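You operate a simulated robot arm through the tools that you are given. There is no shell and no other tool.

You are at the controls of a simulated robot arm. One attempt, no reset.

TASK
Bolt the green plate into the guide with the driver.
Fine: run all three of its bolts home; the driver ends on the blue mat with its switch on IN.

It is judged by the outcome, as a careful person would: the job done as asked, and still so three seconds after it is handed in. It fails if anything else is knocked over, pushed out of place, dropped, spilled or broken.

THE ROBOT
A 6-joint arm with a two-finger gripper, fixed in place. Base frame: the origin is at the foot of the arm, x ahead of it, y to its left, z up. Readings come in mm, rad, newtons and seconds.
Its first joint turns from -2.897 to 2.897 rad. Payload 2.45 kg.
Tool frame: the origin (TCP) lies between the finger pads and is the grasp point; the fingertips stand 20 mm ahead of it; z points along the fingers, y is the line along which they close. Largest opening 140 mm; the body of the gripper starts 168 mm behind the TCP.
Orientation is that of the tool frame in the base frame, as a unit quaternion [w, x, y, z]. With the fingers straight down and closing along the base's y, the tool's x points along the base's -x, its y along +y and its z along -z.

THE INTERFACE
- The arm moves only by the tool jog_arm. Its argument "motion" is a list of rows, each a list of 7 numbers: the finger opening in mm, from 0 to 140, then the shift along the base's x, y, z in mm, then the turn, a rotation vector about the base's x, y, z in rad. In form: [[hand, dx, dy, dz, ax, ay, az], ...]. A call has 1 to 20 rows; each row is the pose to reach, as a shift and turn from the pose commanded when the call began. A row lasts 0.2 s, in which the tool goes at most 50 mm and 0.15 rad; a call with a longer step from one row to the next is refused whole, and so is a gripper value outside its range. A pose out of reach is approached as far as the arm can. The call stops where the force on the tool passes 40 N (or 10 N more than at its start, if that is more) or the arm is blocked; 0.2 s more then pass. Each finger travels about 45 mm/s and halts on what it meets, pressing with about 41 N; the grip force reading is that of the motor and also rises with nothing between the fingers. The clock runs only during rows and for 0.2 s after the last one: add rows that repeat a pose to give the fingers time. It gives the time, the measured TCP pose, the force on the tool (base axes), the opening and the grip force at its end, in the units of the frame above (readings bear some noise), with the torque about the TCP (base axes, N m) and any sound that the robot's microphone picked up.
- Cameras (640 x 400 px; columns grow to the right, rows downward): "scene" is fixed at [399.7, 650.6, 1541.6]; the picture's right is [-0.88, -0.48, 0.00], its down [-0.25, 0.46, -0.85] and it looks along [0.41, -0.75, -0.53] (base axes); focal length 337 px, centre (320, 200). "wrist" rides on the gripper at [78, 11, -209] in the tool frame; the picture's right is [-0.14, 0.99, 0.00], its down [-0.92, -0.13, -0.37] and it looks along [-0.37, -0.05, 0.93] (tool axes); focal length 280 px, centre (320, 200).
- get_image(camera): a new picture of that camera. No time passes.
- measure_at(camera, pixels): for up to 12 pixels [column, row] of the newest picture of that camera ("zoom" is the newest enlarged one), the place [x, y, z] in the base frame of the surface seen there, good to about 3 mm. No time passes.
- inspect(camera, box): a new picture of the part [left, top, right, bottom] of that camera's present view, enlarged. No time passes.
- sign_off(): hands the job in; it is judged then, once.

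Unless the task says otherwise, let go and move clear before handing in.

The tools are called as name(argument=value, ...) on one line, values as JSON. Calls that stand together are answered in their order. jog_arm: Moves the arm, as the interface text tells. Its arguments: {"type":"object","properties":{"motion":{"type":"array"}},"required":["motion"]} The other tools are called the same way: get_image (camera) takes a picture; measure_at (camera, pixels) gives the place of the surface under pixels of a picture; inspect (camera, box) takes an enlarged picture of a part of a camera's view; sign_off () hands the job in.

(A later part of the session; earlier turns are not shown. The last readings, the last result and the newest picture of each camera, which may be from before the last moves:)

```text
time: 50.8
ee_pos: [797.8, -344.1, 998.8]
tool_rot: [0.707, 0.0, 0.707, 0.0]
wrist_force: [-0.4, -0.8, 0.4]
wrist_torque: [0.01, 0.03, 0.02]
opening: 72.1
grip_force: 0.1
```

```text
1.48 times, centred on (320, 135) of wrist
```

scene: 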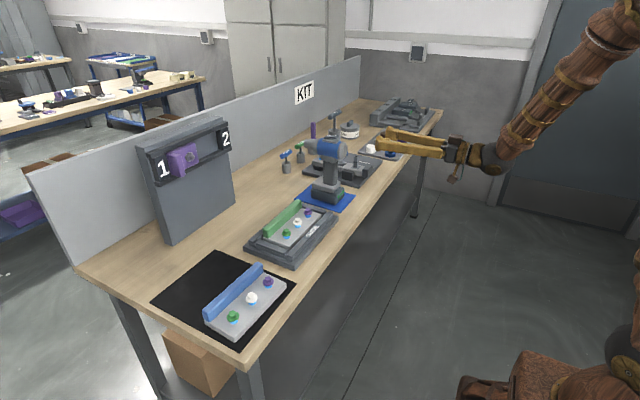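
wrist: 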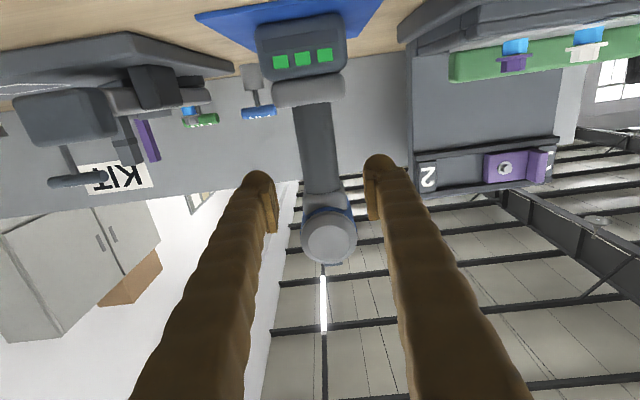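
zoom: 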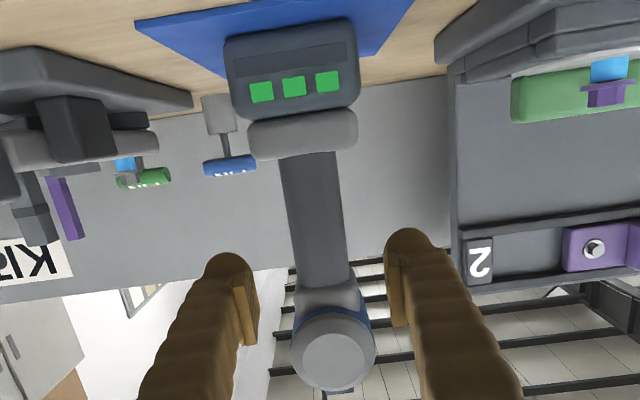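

Handle: y -358 to -325 (centre -341.7), back face x 877. I'll move in along +x with the fingers either side of it, to TCP (898,-341.7,990).

jog_arm(motion=[[72, 15, 1, -4, 0, 0, 0], [72, 30, 2, -8, 0, 0, 0], [72, 50, 2.4, -9, 0, 0, 0], [72, 70, 2.4, -9, 0, 0, 0], [72, 85, 2.4, -9, 0, 0, 0], [72, 95, 2.4, -9, 0, 0, 0], [72, 100, 2.4, -9, 0, 0, 0], [72, 100, 2.4, -9, 0, 0, 0]])

get_image(camera="wrist")

inspect(camera="scene", box=[280, 110, 440, 225])

```text
time: 52.6
ee_pos: [896.0, -344.0, 991.4]
tool_rot: [0.707, 0.001, 0.707, -0.001]
wrist_force: [-1.1, -0.9, -0.4]
wrist_torque: [0.0, 0.0, 0.0]
opening: 72.2
grip_force: 0.2
```

```text
taken
```

wrist: 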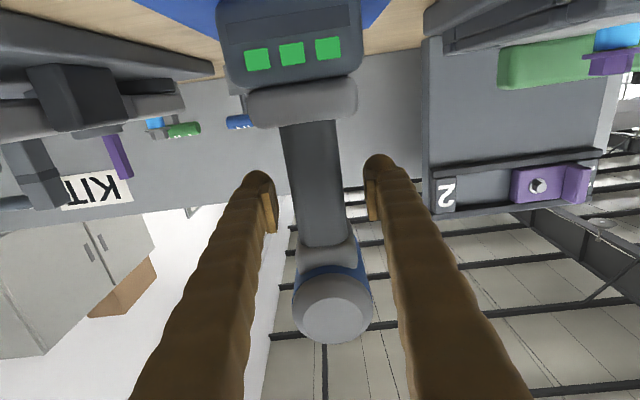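

```text
3.48 times, centred on (360, 168) of scene
```

zoom: 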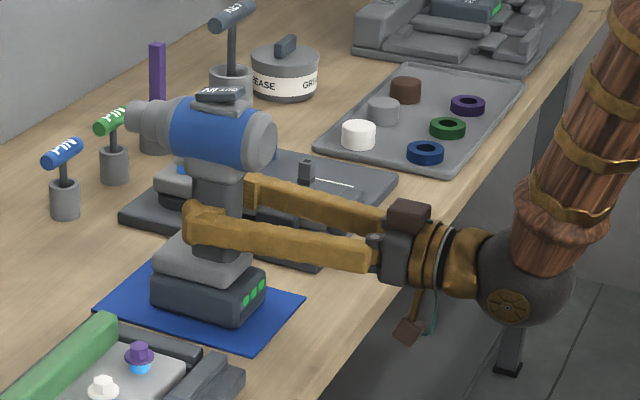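

The handle is centred between the pads in the wrist picture (handle 294–346, pads 275 and 367). I'll close gently on it.

jog_arm(motion=[[60, 0, 0, 0, 0, 0, 0], [50, 0, 0, 0, 0, 0, 0], [42, 0, 0, 0, 0, 0, 0], [38, 0, 0, 0, 0, 0, 0], [34, 0, 0, 0, 0, 0, 0], [28, 0, 0, 0, 0, 0, 0], [15, 0, 0, 0, 0, 0, 0], [0, 0, 0, 0, 0, 0, 0], [0, 0, 0, 0, 0, 0, 0]])

get_image(camera="wrist")

inspect(camera="scene", box=[280, 110, 440, 225])

```text
time: 54.6
ee_pos: [896.7, -343.8, 991.1]
tool_rot: [0.707, 0.001, 0.707, -0.001]
wrist_force: [-0.3, -6.3, 5.8]
wrist_torque: [-0.37, -0.01, -0.07]
opening: 38.9
grip_force: 41.2
```

```text
taken
```

wrist: 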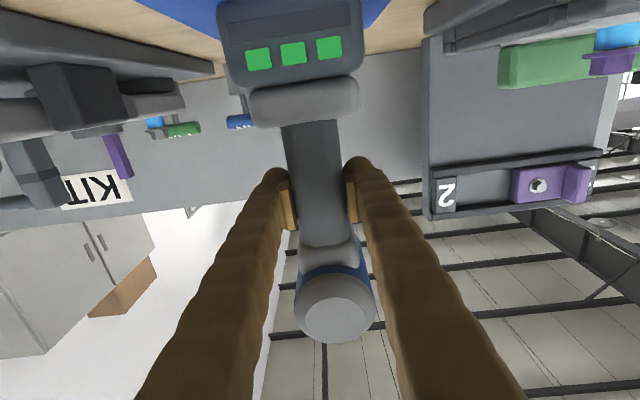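

```text
3.48 times, centred on (360, 168) of scene
```

zoom: 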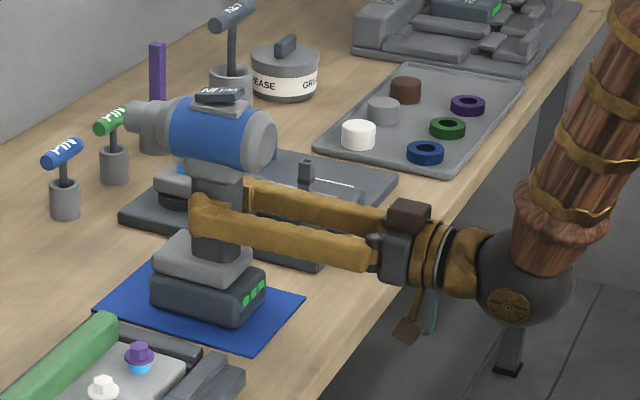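

The handle is gripped at 38.9 mm with 41 N. I'll lift slowly and watch the load.

jog_arm(motion=[[0, 0, 0, 2, 0, 0, 0], [0, 0, 0, 4, 0, 0, 0], [0, 0, 0, 7, 0, 0, 0], [0, 0, 0, 10, 0, 0, 0], [0, 0, 0, 10, 0, 0, 0]])

inspect(camera="scene", box=[280, 110, 440, 225])

```text
time: 55.8
ee_pos: [896.5, -342.4, 1001.0]
tool_rot: [0.707, 0.001, 0.707, -0.001]
wrist_force: [0.6, -0.1, -8.8]
wrist_torque: [0.0, 0.13, 0.01]
opening: 39.0
grip_force: 41.0
```

```text
3.48 times, centred on (360, 168) of scene
```

zoom: 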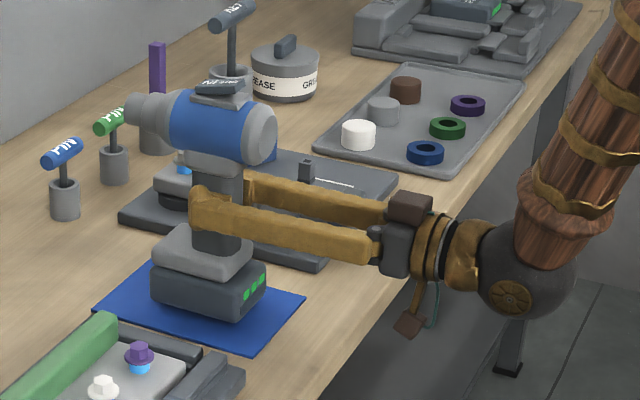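

The driver is up (8.8 N, about 0.9 kg) and steady. I'll raise it to about z 1200 before turning it.

jog_arm(motion=[[0, 0, 0, 6, 0, 0, 0], [0, 0, 0, 16, 0, 0, 0], [0, 0, 0, 30, 0, 0, 0], [0, 0, 0, 48, 0, 0, 0], [0, 0, 0, 66, 0, 0, 0], [0, 0, 0, 84, 0, 0, 0], [0, 0, 0, 102, 0, 0, 0], [0, 0, 0, 120, 0, 0, 0], [0, 0, 0, 138, 0, 0, 0], [0, 0, 0, 156, 0, 0, 0], [0, 0, 0, 174, 0, 0, 0], [0, 0, 0, 188, 0, 0, 0], [0, 0, 0, 196, 0, 0, 0], [0, 0, 0, 200, 0, 0, 0], [0, 0, 0, 200, 0, 0, 0]])

get_image(camera="scene")

get_image(camera="wrist")

```text
time: 59.0
ee_pos: [897.6, -344.8, 1200.4]
tool_rot: [0.707, 0.0, 0.707, 0.0]
wrist_force: [-0.4, 0.4, -8.3]
wrist_torque: [0.02, 0.08, 0.03]
opening: 38.9
grip_force: 41.1
```

```text
taken
```

scene: 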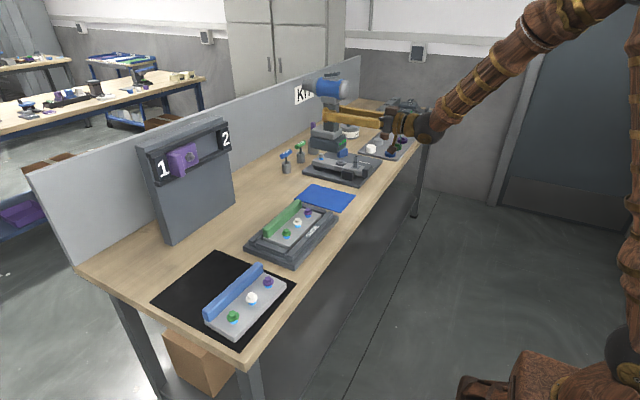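

```text
taken
```

wrist: 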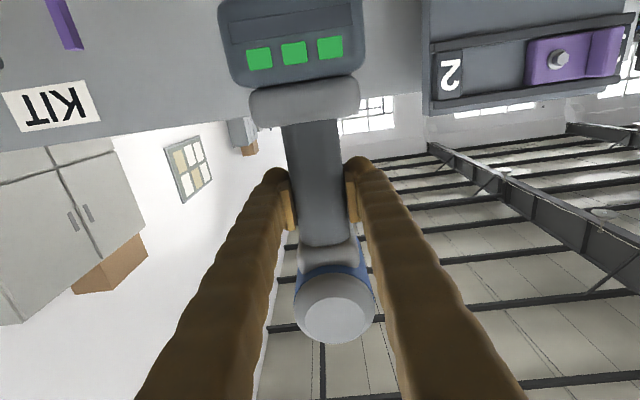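

The driver is steady at z 1200. I'll turn it nose-down (about +y by 90°) while drifting toward the guide.

jog_arm(motion=[[0, -3, 5, 0, 0, 0.06, 0], [0, -8, 15, 0, 0, 0.15, 0], [0, -14, 27, 0, 0, 0.25, 0], [0, -20, 40, 0, 0, 0.35, 0], [0, -26, 53, 0, 0, 0.45, 0], [0, -32, 66, 0, 0, 0.55, 0], [0, -38, 79, 0, 0, 0.65, 0], [0, -44, 92, 0, 0, 0.75, 0], [0, -50, 105, 0, 0, 0.85, 0], [0, -56, 118, 0, 0, 0.95, 0], [0, -62, 131, 0, 0, 1.05, 0], [0, -68, 144, 0, 0, 1.15, 0], [0, -74, 157, 0, 0, 1.25, 0], [0, -80, 170, 0, 0, 1.35, 0], [0, -86, 183, 0, 0, 1.45, 0], [0, -91, 193, 0, 0, 1.52, 0], [0, -94, 199, 0, 0, 1.5708, 0], [0, -94, 200, 0, 0, 1.5708, 0]])

get_image(camera="scene")

get_image(camera="wrist")

inspect(camera="scene", box=[240, 60, 400, 270])

```text
time: 62.8
ee_pos: [802.9, -143.1, 1199.6]
tool_rot: [-0.001, 0.0, 1.0, 0.0]
wrist_force: [0.5, 0.2, -9.0]
wrist_torque: [0.0, -0.17, -0.01]
opening: 38.7
grip_force: 40.9
```

```text
taken
```

scene: 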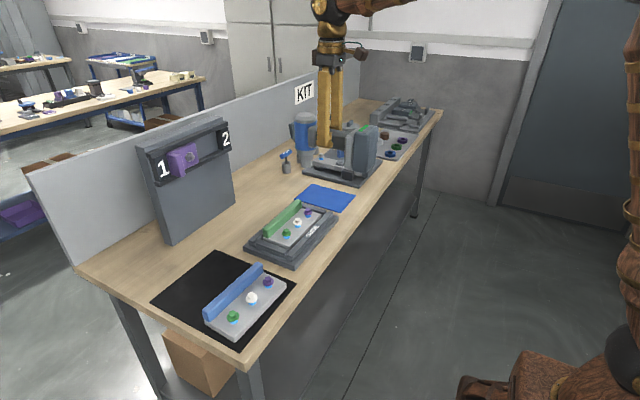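

```text
taken
```

wrist: 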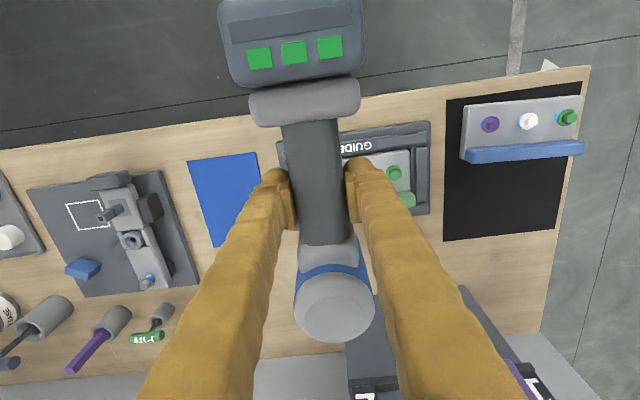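

```text
1.90 times, centred on (320, 165) of scene
```

zoom: 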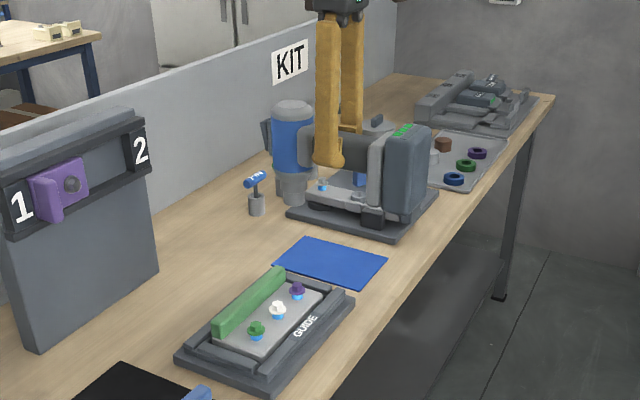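

The driver now points nose-down and hasn't slipped in the grip. I'll zoom in to locate the nose tip and axis.

inspect(camera="scene", box=[285, 100, 355, 175])

measure_at(camera="zoom", pixels=[[150, 330], [205, 335], [178, 350], [178, 300], [178, 250], [178, 200], [178, 100], [100, 200], [240, 200], [178, 280], [160, 280], [200, 280]])

```text
5.33 times, centred on (320, 138) of scene
```

zoom: 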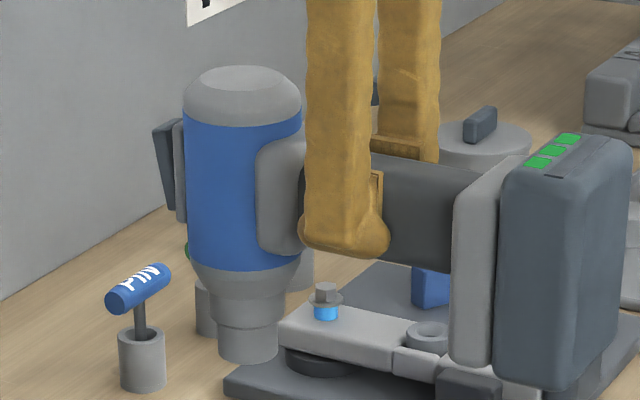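

```text
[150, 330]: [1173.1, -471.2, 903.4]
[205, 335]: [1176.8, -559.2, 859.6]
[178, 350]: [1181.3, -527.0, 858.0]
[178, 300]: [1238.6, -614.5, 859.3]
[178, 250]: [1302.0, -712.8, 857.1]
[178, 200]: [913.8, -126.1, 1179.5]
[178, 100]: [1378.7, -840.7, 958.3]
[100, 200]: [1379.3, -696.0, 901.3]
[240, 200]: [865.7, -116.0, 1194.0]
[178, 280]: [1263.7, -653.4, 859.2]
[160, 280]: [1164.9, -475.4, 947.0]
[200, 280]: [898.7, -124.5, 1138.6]
```

The nose end is at zoom (220–278, 350). I'll measure along it and the body.

measure_at(camera="zoom", pixels=[[224, 345], [236, 352], [248, 355], [260, 353], [274, 346], [248, 330], [248, 310], [245, 250], [245, 150], [195, 200], [215, 200], [280, 130]])

measure_at(camera="zoom", pixels=[[222, 330], [275, 330], [235, 335], [262, 335], [248, 345], [240, 75], [550, 300], [520, 370], [610, 200], [500, 200], [460, 250], [405, 240]])

```text
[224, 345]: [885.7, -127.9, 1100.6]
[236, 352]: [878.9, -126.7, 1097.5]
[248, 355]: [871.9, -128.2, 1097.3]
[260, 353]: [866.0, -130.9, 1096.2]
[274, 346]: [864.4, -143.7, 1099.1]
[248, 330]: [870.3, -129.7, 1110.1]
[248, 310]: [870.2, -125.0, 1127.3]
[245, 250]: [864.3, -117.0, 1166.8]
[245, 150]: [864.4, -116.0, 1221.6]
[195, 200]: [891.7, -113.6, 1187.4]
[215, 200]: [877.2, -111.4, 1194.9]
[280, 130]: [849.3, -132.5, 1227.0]
```

```text
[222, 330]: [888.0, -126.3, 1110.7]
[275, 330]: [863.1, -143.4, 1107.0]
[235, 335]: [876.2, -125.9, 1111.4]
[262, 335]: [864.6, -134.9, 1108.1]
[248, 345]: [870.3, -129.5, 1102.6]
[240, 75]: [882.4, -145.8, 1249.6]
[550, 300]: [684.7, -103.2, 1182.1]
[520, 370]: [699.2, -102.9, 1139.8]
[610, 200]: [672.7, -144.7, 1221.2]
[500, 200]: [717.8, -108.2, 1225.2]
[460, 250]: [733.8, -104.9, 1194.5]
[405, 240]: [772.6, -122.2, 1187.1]
```

The nose tip is at about TCP -102.5 in z and roughly +77 mm in x from the TCP. I'll measure the bolts and nose with the same scene camera so errors cancel.

inspect(camera="scene", box=[265, 195, 335, 260])

measure_at(camera="zoom", pixels=[[396, 113], [388, 108], [396, 120], [303, 173], [297, 168], [303, 182], [198, 245], [190, 238], [198, 254], [396, 128], [303, 192], [198, 265]])

```text
6.15 times, centred on (300, 228) of scene
```

zoom: 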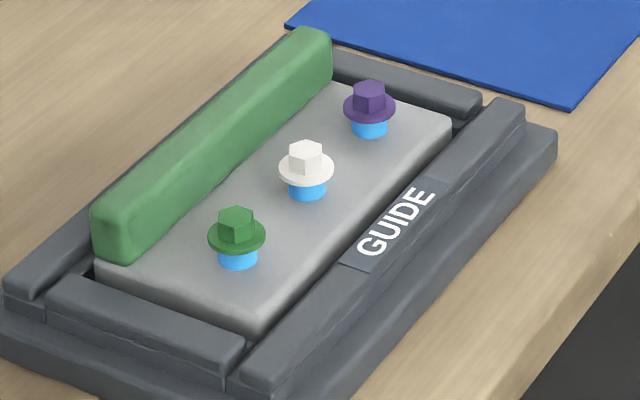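

```text
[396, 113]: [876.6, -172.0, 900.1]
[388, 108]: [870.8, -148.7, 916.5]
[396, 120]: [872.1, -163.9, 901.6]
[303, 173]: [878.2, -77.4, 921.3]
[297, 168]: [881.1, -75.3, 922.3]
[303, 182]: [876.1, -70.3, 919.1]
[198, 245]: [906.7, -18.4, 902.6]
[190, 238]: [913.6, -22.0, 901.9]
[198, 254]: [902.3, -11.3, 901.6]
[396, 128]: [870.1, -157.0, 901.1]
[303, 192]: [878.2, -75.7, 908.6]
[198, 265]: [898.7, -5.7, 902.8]
```

The hex heads are at zoom (369,90), (305,150), (236,215). I'll measure their tops and faces, plus flange edges.

measure_at(camera="zoom", pixels=[[369, 86], [305, 146], [236, 212], [369, 100], [305, 161], [237, 228], [346, 104], [393, 108], [281, 165], [331, 170], [210, 236], [263, 240]])

measure_at(camera="zoom", pixels=[[369, 120], [305, 182], [237, 247], [369, 132], [306, 194], [238, 263], [355, 135], [420, 110], [330, 200], [280, 215], [180, 260], [250, 300]])

```text
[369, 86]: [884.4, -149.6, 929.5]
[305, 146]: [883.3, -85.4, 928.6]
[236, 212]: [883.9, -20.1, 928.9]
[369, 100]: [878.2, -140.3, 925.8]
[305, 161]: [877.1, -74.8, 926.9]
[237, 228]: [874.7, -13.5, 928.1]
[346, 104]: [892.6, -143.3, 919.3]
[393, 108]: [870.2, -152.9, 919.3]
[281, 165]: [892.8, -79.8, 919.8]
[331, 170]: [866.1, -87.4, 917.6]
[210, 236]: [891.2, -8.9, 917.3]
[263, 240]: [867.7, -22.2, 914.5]
```

```text
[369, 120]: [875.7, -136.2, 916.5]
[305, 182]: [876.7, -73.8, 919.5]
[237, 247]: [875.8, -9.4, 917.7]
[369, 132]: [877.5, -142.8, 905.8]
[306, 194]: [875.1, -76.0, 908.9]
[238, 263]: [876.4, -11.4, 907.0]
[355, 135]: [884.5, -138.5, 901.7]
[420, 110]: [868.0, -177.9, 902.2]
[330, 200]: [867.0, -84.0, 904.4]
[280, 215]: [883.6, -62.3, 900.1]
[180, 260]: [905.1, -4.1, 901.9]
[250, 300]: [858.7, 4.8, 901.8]
```

Bolt heads by the scene camera: (884.4,-149.6), (883.3,-85.4), (883.9,-20.1), tops z≈929; the nose axis reads about (879.5,-142.3). I'll shift over the white bolt and come down to about 25 mm above it.

jog_arm(motion=[[0, 1, 10, 0, 0, 0, 0], [0, 2, 25, 0, 0, 0, 0], [0, 3, 42, 0, 0, 0, 0], [0, 4, 54, -4, 0, 0, 0], [0, 4.5, 57, -15, 0, 0, 0], [0, 4.5, 57, -33, 0, 0, 0], [0, 4.5, 57, -52, 0, 0, 0], [0, 4.5, 57, -72, 0, 0, 0], [0, 4.5, 57, -92, 0, 0, 0], [0, 4.5, 57, -110, 0, 0, 0], [0, 4.5, 57, -126, 0, 0, 0], [0, 4.5, 57, -136, 0, 0, 0], [0, 4.5, 57, -141, 0, 0, 0], [0, 4.5, 57, -141, 0, 0, 0]])

inspect(camera="scene", box=[265, 150, 355, 260])

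get_image(camera="wrist")

```text
time: 65.8
ee_pos: [807.3, -87.2, 1060.5]
tool_rot: [-0.001, 0.0, 1.0, 0.0]
wrist_force: [-0.8, -0.2, -8.2]
wrist_torque: [0.02, -0.12, -0.02]
opening: 39.0
grip_force: 41.4
```

```text
3.64 times, centred on (310, 205) of scene
```

zoom: 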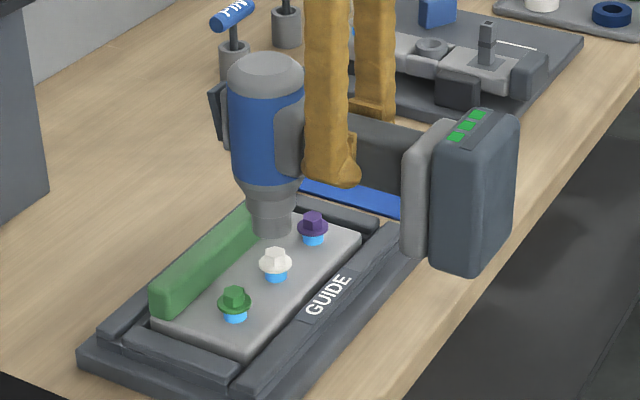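

```text
taken
```

wrist: 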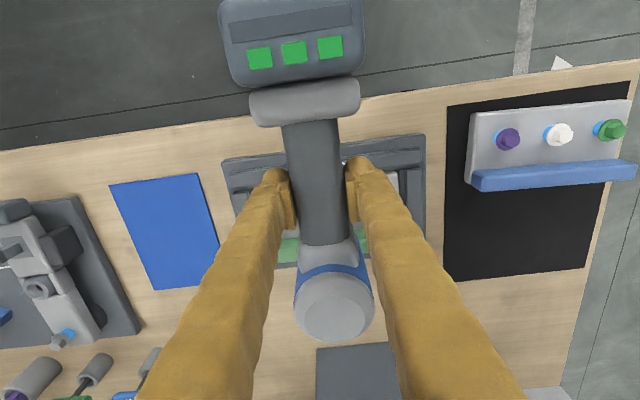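

The nose is right above the white bolt (zoom (270,232) vs (274,255)). I'll zoom in tighter to check alignment.

inspect(camera="scene", box=[285, 195, 325, 235])

inspect(camera="scene", box=[280, 185, 330, 235])

```text
10.00 times, centred on (305, 215) of scene
```

zoom: 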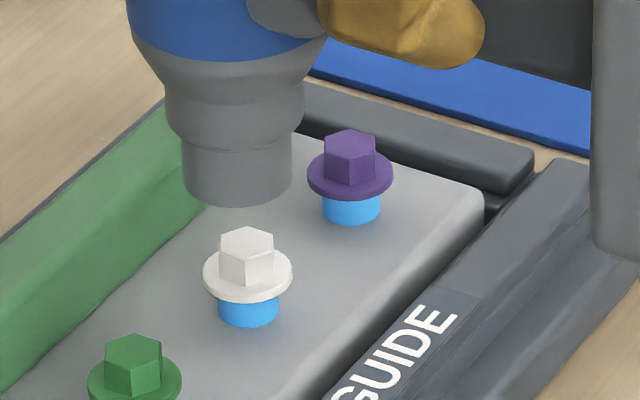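

```text
8.00 times, centred on (305, 210) of scene
```

zoom: 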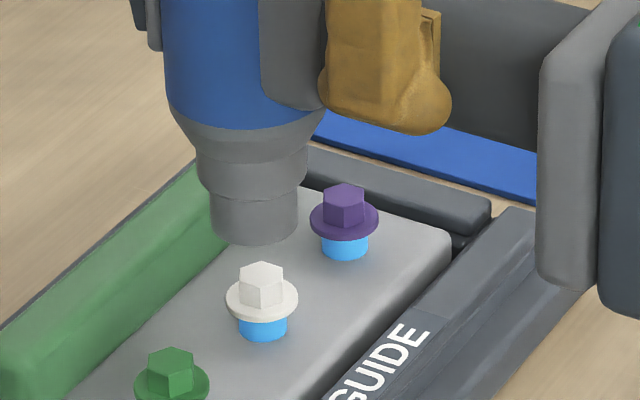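

In the zoom the nose axis (column 254–256) is ~6 px left of the bolt axis (262). I'll measure matching points on nose and bolt to get the depth offset too.

measure_at(camera="zoom", pixels=[[254, 240], [254, 230], [235, 232], [275, 232], [216, 222], [294, 222], [254, 215], [254, 200], [252, 170], [263, 270], [263, 290], [263, 312]])

measure_at(camera="zoom", pixels=[[235, 236], [245, 240], [265, 240], [275, 236], [225, 228], [285, 230], [254, 242], [255, 265], [270, 268], [263, 276], [240, 308], [285, 308]])

```text
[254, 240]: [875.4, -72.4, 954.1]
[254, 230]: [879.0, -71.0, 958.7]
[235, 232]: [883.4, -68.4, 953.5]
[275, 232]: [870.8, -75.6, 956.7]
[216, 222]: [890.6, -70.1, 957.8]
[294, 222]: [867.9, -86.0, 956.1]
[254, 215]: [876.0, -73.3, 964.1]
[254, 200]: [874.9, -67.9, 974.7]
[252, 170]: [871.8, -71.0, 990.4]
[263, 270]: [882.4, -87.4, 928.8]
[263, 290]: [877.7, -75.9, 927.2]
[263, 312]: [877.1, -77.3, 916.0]
```

```text
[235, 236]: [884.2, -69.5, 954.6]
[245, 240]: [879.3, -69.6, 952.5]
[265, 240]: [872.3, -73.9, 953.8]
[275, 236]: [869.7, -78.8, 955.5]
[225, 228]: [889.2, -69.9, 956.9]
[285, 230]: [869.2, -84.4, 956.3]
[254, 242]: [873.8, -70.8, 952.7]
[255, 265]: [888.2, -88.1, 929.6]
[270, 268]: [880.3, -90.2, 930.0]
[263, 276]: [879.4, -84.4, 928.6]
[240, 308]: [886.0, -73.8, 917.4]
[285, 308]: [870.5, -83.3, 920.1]
```

Combining the fits, the nose axis is about 2 mm left of the bolt axis in the picture and within ~1 mm in depth. I'll correct by (-1.5,-1.6) mm and come down to about 8 mm above the head.

jog_arm(motion=[[0, -0.8, -0.8, -2, 0, 0, 0], [0, -1.5, -1.6, -6, 0, 0, 0], [0, -1.5, -1.6, -11, 0, 0, 0], [0, -1.5, -1.6, -15, 0, 0, 0], [0, -1.5, -1.6, -16, 0, 0, 0]])

inspect(camera="scene", box=[285, 195, 325, 235])

measure_at(camera="zoom", pixels=[[240, 225], [240, 232], [220, 228], [260, 230], [200, 220], [285, 220], [246, 250], [246, 266], [246, 298], [220, 288], [275, 288], [240, 200]])

```text
time: 67.0
ee_pos: [805.6, -85.8, 1042.4]
tool_rot: [0.0, 0.0, 1.0, 0.0]
wrist_force: [-0.8, 0.2, -9.5]
wrist_torque: [0.0, -0.17, 0.0]
opening: 39.0
grip_force: 40.9
```

```text
10.00 times, centred on (305, 215) of scene
```

zoom: 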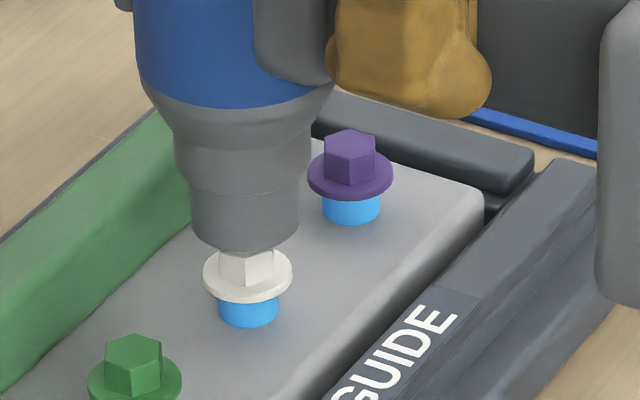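

```text
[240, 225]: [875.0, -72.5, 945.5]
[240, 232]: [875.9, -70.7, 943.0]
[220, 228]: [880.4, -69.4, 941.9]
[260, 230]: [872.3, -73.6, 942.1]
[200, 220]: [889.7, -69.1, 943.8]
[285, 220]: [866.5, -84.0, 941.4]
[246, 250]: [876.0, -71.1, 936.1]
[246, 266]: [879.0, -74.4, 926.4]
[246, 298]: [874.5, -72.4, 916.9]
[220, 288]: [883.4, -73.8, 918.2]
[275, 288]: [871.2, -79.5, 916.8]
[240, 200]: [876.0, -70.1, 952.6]
```

Nose and bolt axes now coincide in the picture (columns 246 and 247) with a gap of about 6 mm. I'll lower in 1–2 mm steps to contact and read force and sound.

jog_arm(motion=[[0, 0, 0, -2, 0, 0, 0], [0, 0, 0, -4, 0, 0, 0], [0, 0, 0, -5, 0, 0, 0], [0, 0, 0, -6, 0, 0, 0], [0, 0, 0, -7, 0, 0, 0]])

inspect(camera="scene", box=[285, 195, 325, 235])

```text
time: 68.2
ee_pos: [805.6, -88.1, 1036.1]
tool_rot: [0.001, 0.001, 1.0, 0.0]
wrist_force: [0.0, -0.2, -8.7]
wrist_torque: [0.01, -0.12, -0.02]
opening: 39.0
grip_force: 41.2
```

```text
10.00 times, centred on (305, 215) of scene
```

zoom: 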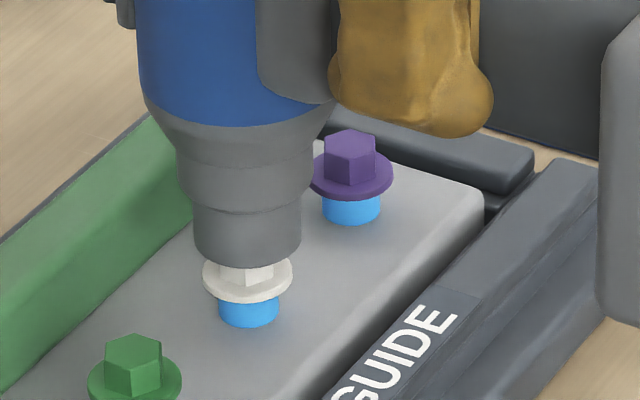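

No contact yet; force is still just the driver's weight. The nose looks like a socket coming over the hex, so I'll continue slowly.

jog_arm(motion=[[0, 0, 0, -1, 0, 0, 0], [0, 0, 0, -2, 0, 0, 0], [0, 0, 0, -3, 0, 0, 0], [0, 0, 0, -4, 0, 0, 0]])

inspect(camera="scene", box=[285, 195, 325, 235])

```text
time: 69.2
ee_pos: [804.5, -88.4, 1033.2]
tool_rot: [0.0, 0.001, 1.0, 0.0]
wrist_force: [-0.1, -0.6, -8.5]
wrist_torque: [-0.01, -0.15, -0.02]
opening: 39.1
grip_force: 41.1
```

```text
10.00 times, centred on (305, 215) of scene
```

zoom: 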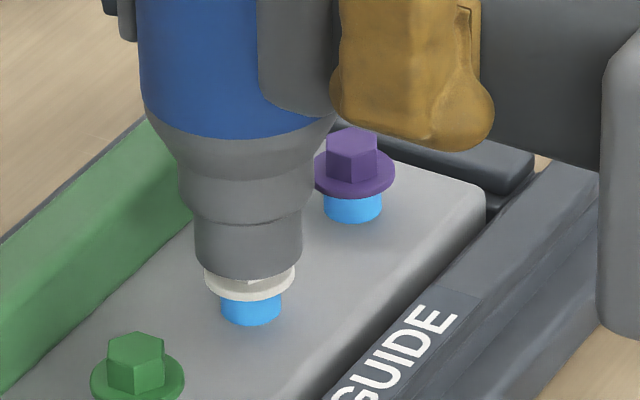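

The socket is going over the hex; the plate shifted by under 1 mm, no axial force yet. I'll keep lowering in 1 mm steps.

jog_arm(motion=[[0, 0, 0, -1, 0, 0, 0], [0, 0, 0, -2, 0, 0, 0], [0, 0, 0, -3, 0, 0, 0]])

inspect(camera="scene", box=[285, 195, 325, 235])

```text
time: 70.0
ee_pos: [805.8, -87.3, 1030.1]
tool_rot: [0.0, 0.0, 1.0, 0.0]
wrist_force: [-1.4, 1.8, -9.3]
wrist_torque: [0.19, -0.1, 0.17]
opening: 39.0
grip_force: 41.0
```

```text
10.00 times, centred on (305, 215) of scene
```

zoom: 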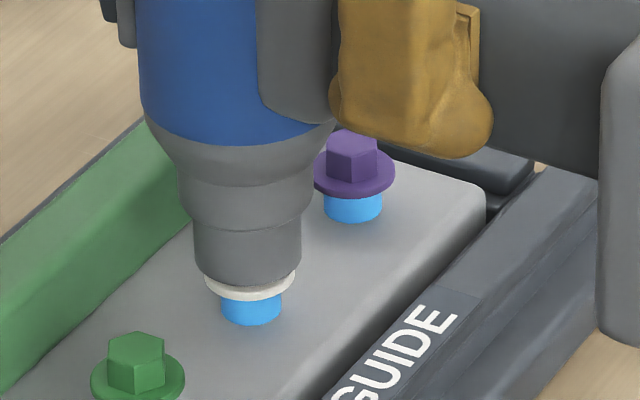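

Small side loads appear (1–2 N) as the socket swallows the hex; the blue thread height is unchanged. I'll go on down.

jog_arm(motion=[[0, 0, 0, -1, 0, 0, 0], [0, 0, 0, -2, 0, 0, 0], [0, 0, 0, -3, 0, 0, 0]])

inspect(camera="scene", box=[285, 195, 325, 235])

```text
time: 70.8
ee_pos: [803.9, -86.5, 1025.6]
tool_rot: [0.0, 0.0, 1.0, 0.001]
wrist_force: [0.6, 0.2, -7.3]
wrist_torque: [0.0, -0.24, 0.02]
opening: 39.0
grip_force: 40.9
```

```text
10.00 times, centred on (305, 215) of scene
```

zoom: 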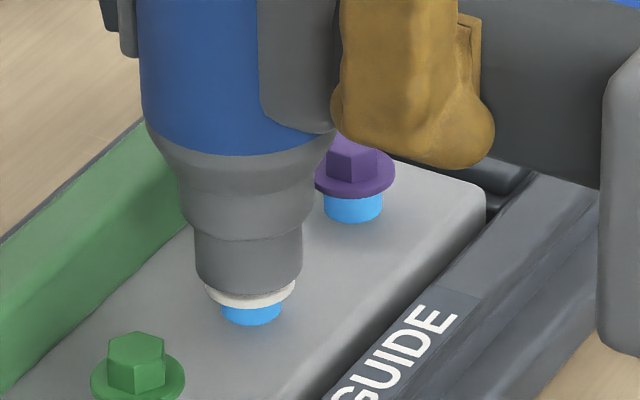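

The white flange has started to go down with the nose (its lower edge went from row 302 to 309) under only ~1.5 N, so the bolt is running in. I'll continue.

jog_arm(motion=[[0, 0, 0, -1, 0, 0, 0], [0, 0, 0, -2, 0, 0, 0], [0, 0, 0, -3, 0, 0, 0], [0, 0, 0, -4, 0, 0, 0]])

inspect(camera="scene", box=[285, 195, 325, 235])

```text
time: 71.8
ee_pos: [806.0, -87.9, 1022.6]
tool_rot: [0.0, 0.0, 1.0, 0.0]
wrist_force: [-0.1, -0.7, -7.0]
wrist_torque: [-0.05, -0.25, 0.02]
opening: 39.0
grip_force: 41.3
```

```text
10.00 times, centred on (305, 215) of scene
```

zoom: 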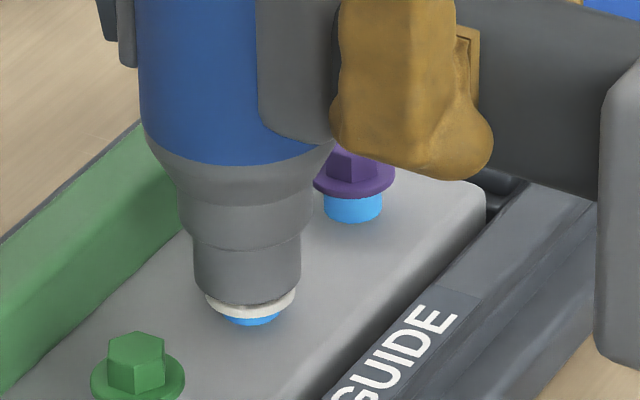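

The bolt keeps going in; only a sliver of blue thread is left at (255,322). I'll continue with force monitoring.

jog_arm(motion=[[0, 0, 0, -1, 0, 0, 0], [0, 0, 0, -2, 0, 0, 0], [0, 0, 0, -3, 0, 0, 0]])

inspect(camera="scene", box=[285, 195, 325, 235])

```text
time: 72.6
ee_pos: [804.1, -88.4, 1019.0]
tool_rot: [0.0, 0.0, 1.0, 0.0]
wrist_force: [0.3, -0.6, -5.6]
wrist_torque: [0.04, -0.52, 0.01]
opening: 39.0
grip_force: 41.1
```

```text
10.00 times, centred on (305, 215) of scene
```

zoom: 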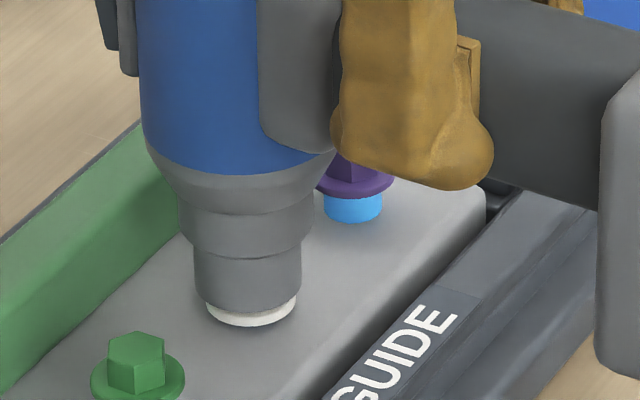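

No blue thread shows any more and the push has grown slightly (-5.6 N, torque -0.52). I'll press another 1–2 mm to make sure it is home.

jog_arm(motion=[[0, 0, 0, -0.7, 0, 0, 0], [0, 0, 0, -1.4, 0, 0, 0], [0, 0, 0, -1.4, 0, 0, 0]])

inspect(camera="scene", box=[285, 195, 325, 235])

```text
time: 73.4
ee_pos: [805.2, -88.4, 1017.7]
tool_rot: [0.0, 0.001, 1.0, 0.0]
wrist_force: [0.0, 0.1, -8.9]
wrist_torque: [0.03, -0.14, 0.01]
opening: 38.9
grip_force: 40.9
```

```text
10.00 times, centred on (305, 215) of scene
```

zoom: 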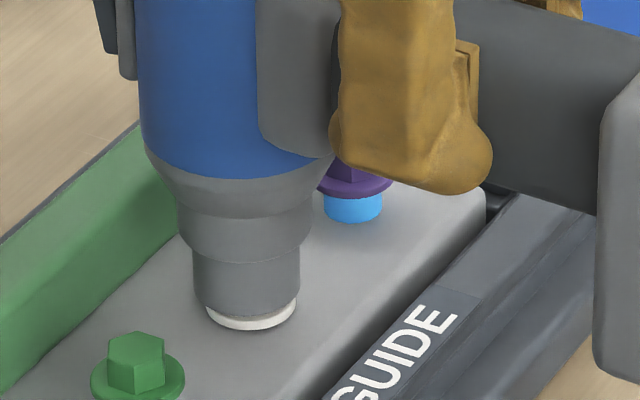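

The force is back to the bare driver weight, so the bolt moved on. I'll press down until I feel a firm stop.

jog_arm(motion=[[0, 0, 0, -1, 0, 0, 0], [0, 0, 0, -2, 0, 0, 0], [0, 0, 0, -2, 0, 0, 0]])

inspect(camera="scene", box=[285, 195, 325, 235])

```text
time: 74.2
ee_pos: [805.1, -88.5, 1015.4]
tool_rot: [0.0, 0.0, 1.0, 0.0]
wrist_force: [0.2, -1.6, -6.2]
wrist_torque: [-0.01, -0.35, -0.04]
opening: 38.8
grip_force: 40.6
```

```text
10.00 times, centred on (305, 215) of scene
```

zoom: 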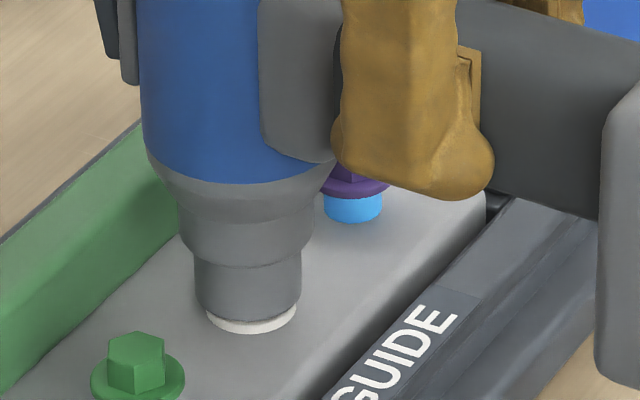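

Still yielding slightly; flange edge is now at row 333, close to the slab. I'll press on in small steps.

jog_arm(motion=[[0, 0, 0, -0.7, 0, 0, 0], [0, 0, 0, -1.4, 0, 0, 0], [0, 0, 0, -2, 0, 0, 0], [0, 0, 0, -2, 0, 0, 0]])

inspect(camera="scene", box=[285, 195, 325, 235])

```text
time: 75.2
ee_pos: [804.3, -88.9, 1016.7]
tool_rot: [0.0, 0.0, 1.0, 0.0]
wrist_force: [-26.0, 5.0, 28.6]
wrist_torque: [0.57, -0.15, 0.55]
opening: 39.2
grip_force: 40.9
```

```text
10.00 times, centred on (305, 215) of scene
```

zoom: 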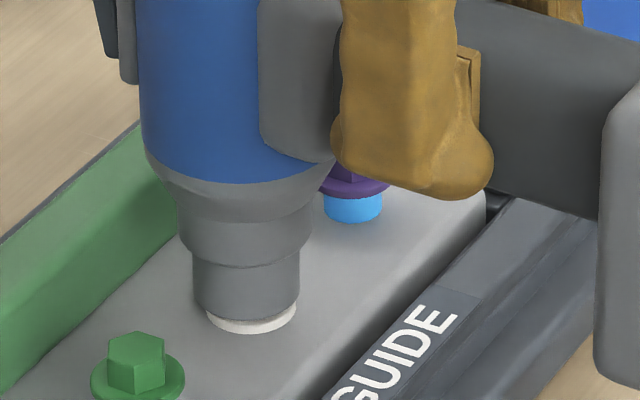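

Now there's a firm stop (+28.6 N), so the white bolt is home. I'll back straight up off it.

jog_arm(motion=[[0, 0, 0, 2, 0, 0, 0], [0, 0, 0, 5, 0, 0, 0], [0, 0, 0, 10, 0, 0, 0], [0, 0, 0, 18, 0, 0, 0], [0, 0, 0, 28, 0, 0, 0], [0, 0, 0, 38, 0, 0, 0], [0, 0, 0, 46, 0, 0, 0], [0, 0, 0, 50, 0, 0, 0], [0, 0, 0, 50, 0, 0, 0]])

inspect(camera="scene", box=[265, 150, 355, 260])

inspect(camera="scene", box=[280, 190, 330, 240])

get_image(camera="wrist")

```text
time: 77.2
ee_pos: [806.4, -88.1, 1062.6]
tool_rot: [0.0, -0.001, 1.0, 0.0]
wrist_force: [0.7, 1.1, -9.1]
wrist_torque: [0.0, -0.15, 0.0]
opening: 39.1
grip_force: 40.6
```

```text
3.64 times, centred on (310, 205) of scene
```

zoom: 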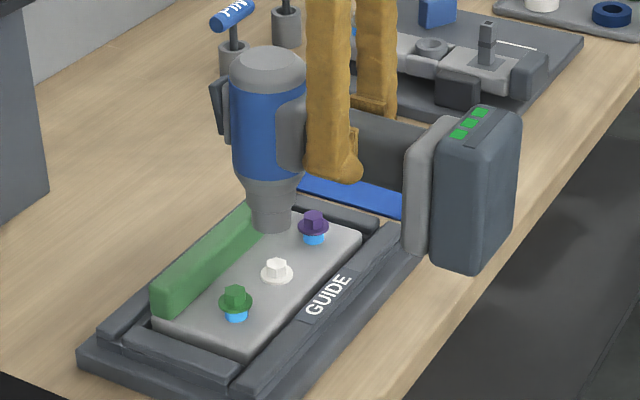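

```text
8.00 times, centred on (305, 215) of scene
```

zoom: 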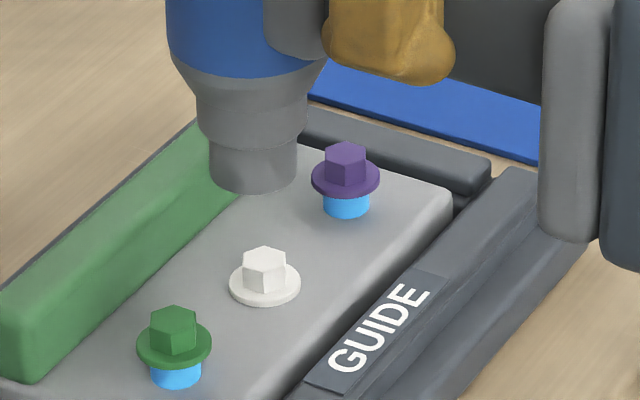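

```text
taken
```

wrist: 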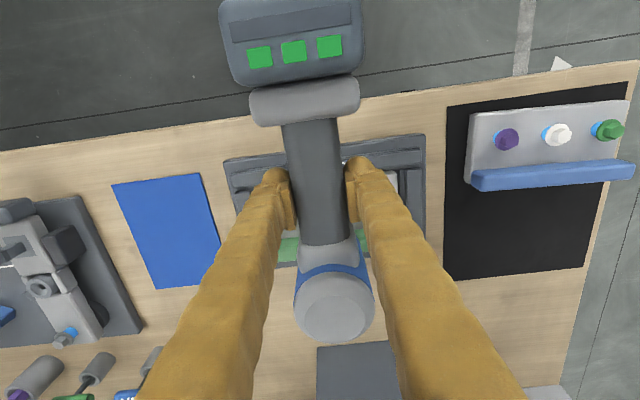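

The white bolt's flange sits flush on the slab (zoom (265,287)) and the driver still sits straight in the grip. I'll move to the purple bolt, 64.5 mm toward -y.

jog_arm(motion=[[0, 0.2, -8, 0, 0, 0, 0], [0, 0.4, -22, 0, 0, 0, 0], [0, 0.6, -38, 0, 0, 0, 0], [0, 0.8, -52, 0, 0, 0, 0], [0, 1, -61, -2, 0, 0, 0], [0, 1, -64.5, -6, 0, 0, 0], [0, 1, -64.5, -12, 0, 0, 0], [0, 1, -64.5, -15, 0, 0, 0], [0, 1, -64.5, -15, 0, 0, 0]])

inspect(camera="scene", box=[290, 185, 330, 225])

measure_at(camera="zoom", pixels=[[305, 150], [280, 150], [330, 150], [305, 175], [310, 210], [310, 230], [310, 250], [285, 245], [335, 245], [350, 145], [260, 140], [290, 170]])

```text
time: 79.2
ee_pos: [805.7, -153.5, 1049.1]
tool_rot: [-0.001, 0.0, 1.0, 0.0]
wrist_force: [0.0, 0.3, -9.6]
wrist_torque: [-0.01, -0.18, 0.02]
opening: 38.7
grip_force: 41.2
```

```text
10.00 times, centred on (310, 205) of scene
```

zoom: 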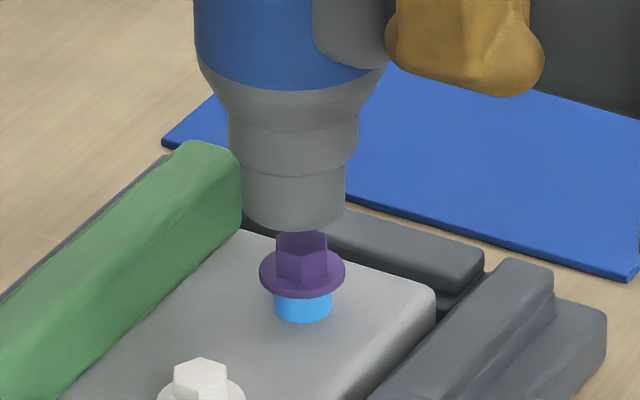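

```text
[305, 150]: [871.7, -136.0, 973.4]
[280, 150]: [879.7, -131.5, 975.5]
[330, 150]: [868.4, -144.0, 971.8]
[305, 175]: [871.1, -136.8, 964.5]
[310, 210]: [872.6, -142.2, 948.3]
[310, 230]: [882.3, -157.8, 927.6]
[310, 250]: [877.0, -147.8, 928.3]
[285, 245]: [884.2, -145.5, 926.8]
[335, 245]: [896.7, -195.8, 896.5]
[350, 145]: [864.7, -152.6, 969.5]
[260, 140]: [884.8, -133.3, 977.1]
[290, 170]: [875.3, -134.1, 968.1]
```

The nose axis (column 294) is about 8 px left of the purple bolt's axis (302). I'll measure more rim points for the depth direction.

measure_at(camera="zoom", pixels=[[294, 200], [294, 210], [294, 220], [280, 215], [308, 215], [265, 205], [322, 205], [250, 195], [338, 195], [294, 190], [280, 200], [308, 200]])

measure_at(camera="zoom", pixels=[[302, 288], [290, 287], [314, 287], [278, 284], [326, 284], [302, 270], [290, 265], [316, 265], [302, 310], [290, 308], [314, 308], [302, 245]])

```text
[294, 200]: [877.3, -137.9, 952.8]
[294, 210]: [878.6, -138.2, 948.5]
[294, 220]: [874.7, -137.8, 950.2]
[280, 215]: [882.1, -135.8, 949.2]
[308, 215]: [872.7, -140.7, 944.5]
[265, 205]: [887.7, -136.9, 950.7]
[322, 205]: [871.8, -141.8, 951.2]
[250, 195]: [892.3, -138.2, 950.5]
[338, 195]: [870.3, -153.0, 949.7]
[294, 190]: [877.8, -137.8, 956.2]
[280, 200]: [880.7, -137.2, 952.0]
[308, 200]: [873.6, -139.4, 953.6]
```

```text
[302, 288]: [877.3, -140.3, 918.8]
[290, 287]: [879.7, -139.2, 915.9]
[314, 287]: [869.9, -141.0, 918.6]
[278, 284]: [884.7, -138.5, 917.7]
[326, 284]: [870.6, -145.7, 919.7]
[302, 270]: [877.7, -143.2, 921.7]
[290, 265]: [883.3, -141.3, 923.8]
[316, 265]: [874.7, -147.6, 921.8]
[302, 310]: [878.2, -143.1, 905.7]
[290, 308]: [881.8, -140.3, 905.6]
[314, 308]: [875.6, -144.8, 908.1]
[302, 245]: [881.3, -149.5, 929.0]
```

The fits put the bolt about 2.4 mm to the picture's right and slightly nearer the camera than the nose. I'll correct by (-2.7, 0) mm and lower to just over the head.

jog_arm(motion=[[0, -1.3, 0, 0, 0, 0, 0], [0, -2.7, 0, -2, 0, 0, 0], [0, -2.7, 0, -5, 0, 0, 0], [0, -2.7, 0, -7, 0, 0, 0], [0, -2.7, 0, -7, 0, 0, 0]])

inspect(camera="scene", box=[290, 185, 330, 225])

```text
time: 80.4
ee_pos: [804.5, -154.4, 1041.8]
tool_rot: [0.0, 0.0, 1.0, 0.0]
wrist_force: [1.0, 0.4, -8.6]
wrist_torque: [0.0, -0.2, 0.0]
opening: 38.9
grip_force: 41.1
```

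```text
10.00 times, centred on (310, 205) of scene
```

zoom: 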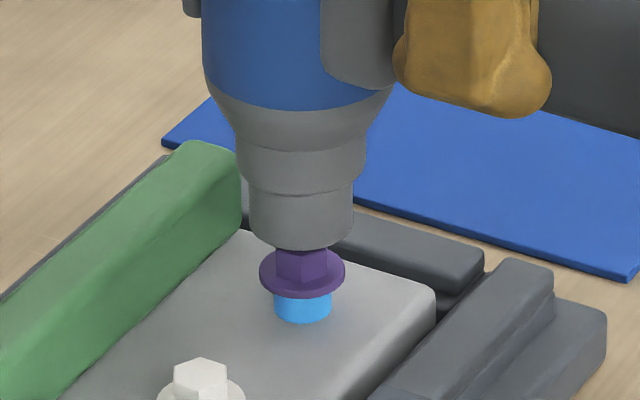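

Nose (centre column 301) and bolt (302) now line up. I'll lower over the hex in 1 mm steps.

jog_arm(motion=[[0, 0, 0, -1.5, 0, 0, 0], [0, 0, 0, -3, 0, 0, 0], [0, 0, 0, -4.5, 0, 0, 0], [0, 0, 0, -6, 0, 0, 0], [0, 0, 0, -7, 0, 0, 0], [0, 0, 0, -8, 0, 0, 0], [0, 0, 0, -9, 0, 0, 0], [0, 0, 0, -10, 0, 0, 0]])

inspect(camera="scene", box=[290, 185, 330, 225])

```text
time: 82.2
ee_pos: [803.8, -153.1, 1032.6]
tool_rot: [0.0, 0.001, 1.0, 0.001]
wrist_force: [-0.2, 1.1, -8.3]
wrist_torque: [0.01, -0.18, -0.01]
opening: 39.0
grip_force: 41.1
```

```text
10.00 times, centred on (310, 205) of scene
```

zoom: 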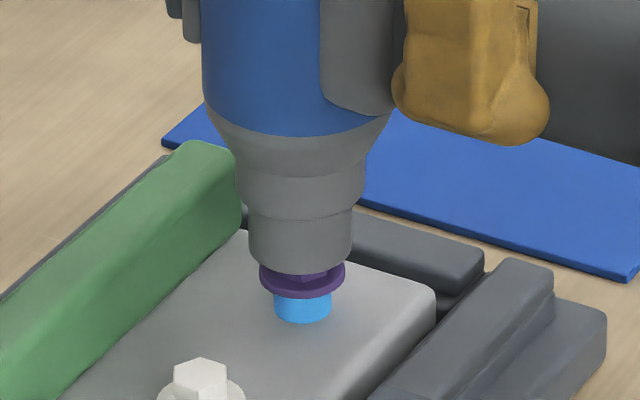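

The socket has gone over the purple hex without side load. I'll keep driving downward.

jog_arm(motion=[[0, 0, 0, -1, 0, 0, 0], [0, 0, 0, -2, 0, 0, 0], [0, 0, 0, -3, 0, 0, 0], [0, 0, 0, -4, 0, 0, 0], [0, 0, 0, -5, 0, 0, 0], [0, 0, 0, -6, 0, 0, 0], [0, 0, 0, -7, 0, 0, 0]])

inspect(camera="scene", box=[290, 185, 330, 225])

```text
time: 83.8
ee_pos: [804.7, -153.1, 1024.9]
tool_rot: [0.0, -0.001, 1.0, -0.001]
wrist_force: [-7.4, -2.8, 6.8]
wrist_torque: [-0.15, -0.62, -0.04]
opening: 39.0
grip_force: 40.8
```

```text
10.00 times, centred on (310, 205) of scene
```

zoom: 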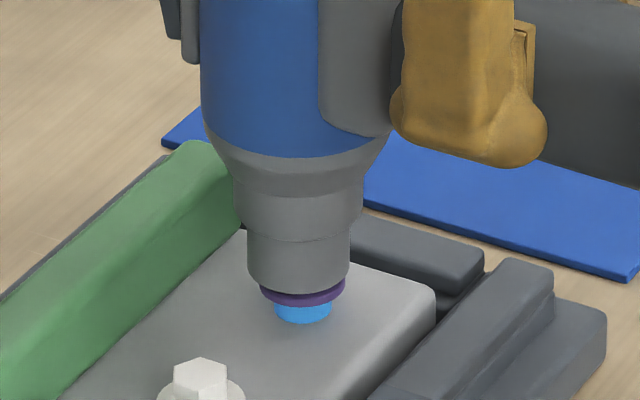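

The bolt has started in (flange edge row 298→306) but I'm pushing ahead of it (+6.8 N). I'll hold this pose for a moment and see if it runs.

jog_arm(motion=[[0, 0, 0, 0, 0, 0, 0], [0, 0, 0, 0, 0, 0, 0], [0, 0, 0, 0, 0, 0, 0], [0, 0, 0, 0, 0, 0, 0]])

inspect(camera="scene", box=[290, 185, 330, 225])

```text
time: 84.8
ee_pos: [804.7, -153.4, 1024.4]
tool_rot: [0.001, 0.0, 1.0, 0.0]
wrist_force: [-1.9, 1.8, -8.8]
wrist_torque: [0.1, 0.08, 0.09]
opening: 39.0
grip_force: 40.8
```

```text
10.00 times, centred on (310, 205) of scene
```

zoom: 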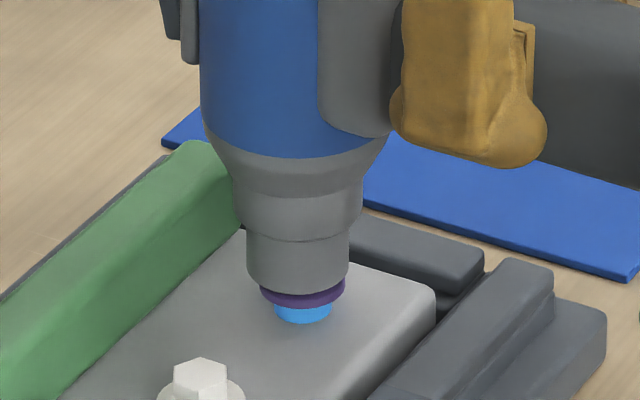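

It ran on and the force relaxed, so it runs at a few mm/s. I'll follow it down at about 3 mm/s.

jog_arm(motion=[[0, 0, 0, -0.6, 0, 0, 0], [0, 0, 0, -1.2, 0, 0, 0], [0, 0, 0, -1.8, 0, 0, 0], [0, 0, 0, -2.4, 0, 0, 0], [0, 0, 0, -3, 0, 0, 0], [0, 0, 0, -3.6, 0, 0, 0], [0, 0, 0, -4.2, 0, 0, 0], [0, 0, 0, -4.8, 0, 0, 0], [0, 0, 0, -4.8, 0, 0, 0]])

inspect(camera="scene", box=[290, 185, 330, 225])

```text
time: 86.8
ee_pos: [804.1, -152.3, 1019.6]
tool_rot: [0.0, -0.001, 1.0, 0.0]
wrist_force: [-0.7, 0.1, -8.5]
wrist_torque: [-0.02, -0.17, 0.0]
opening: 38.9
grip_force: 41.7
```

```text
10.00 times, centred on (310, 205) of scene
```

zoom: 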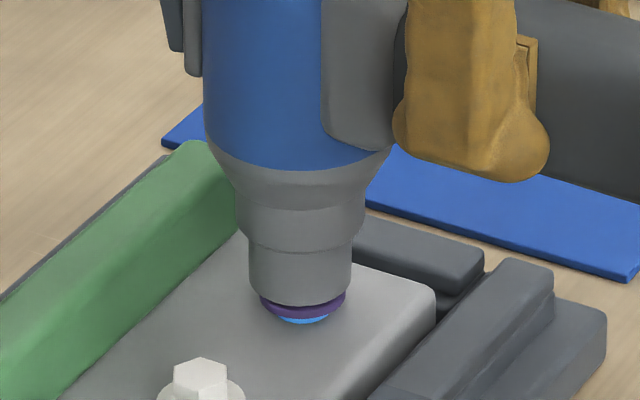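

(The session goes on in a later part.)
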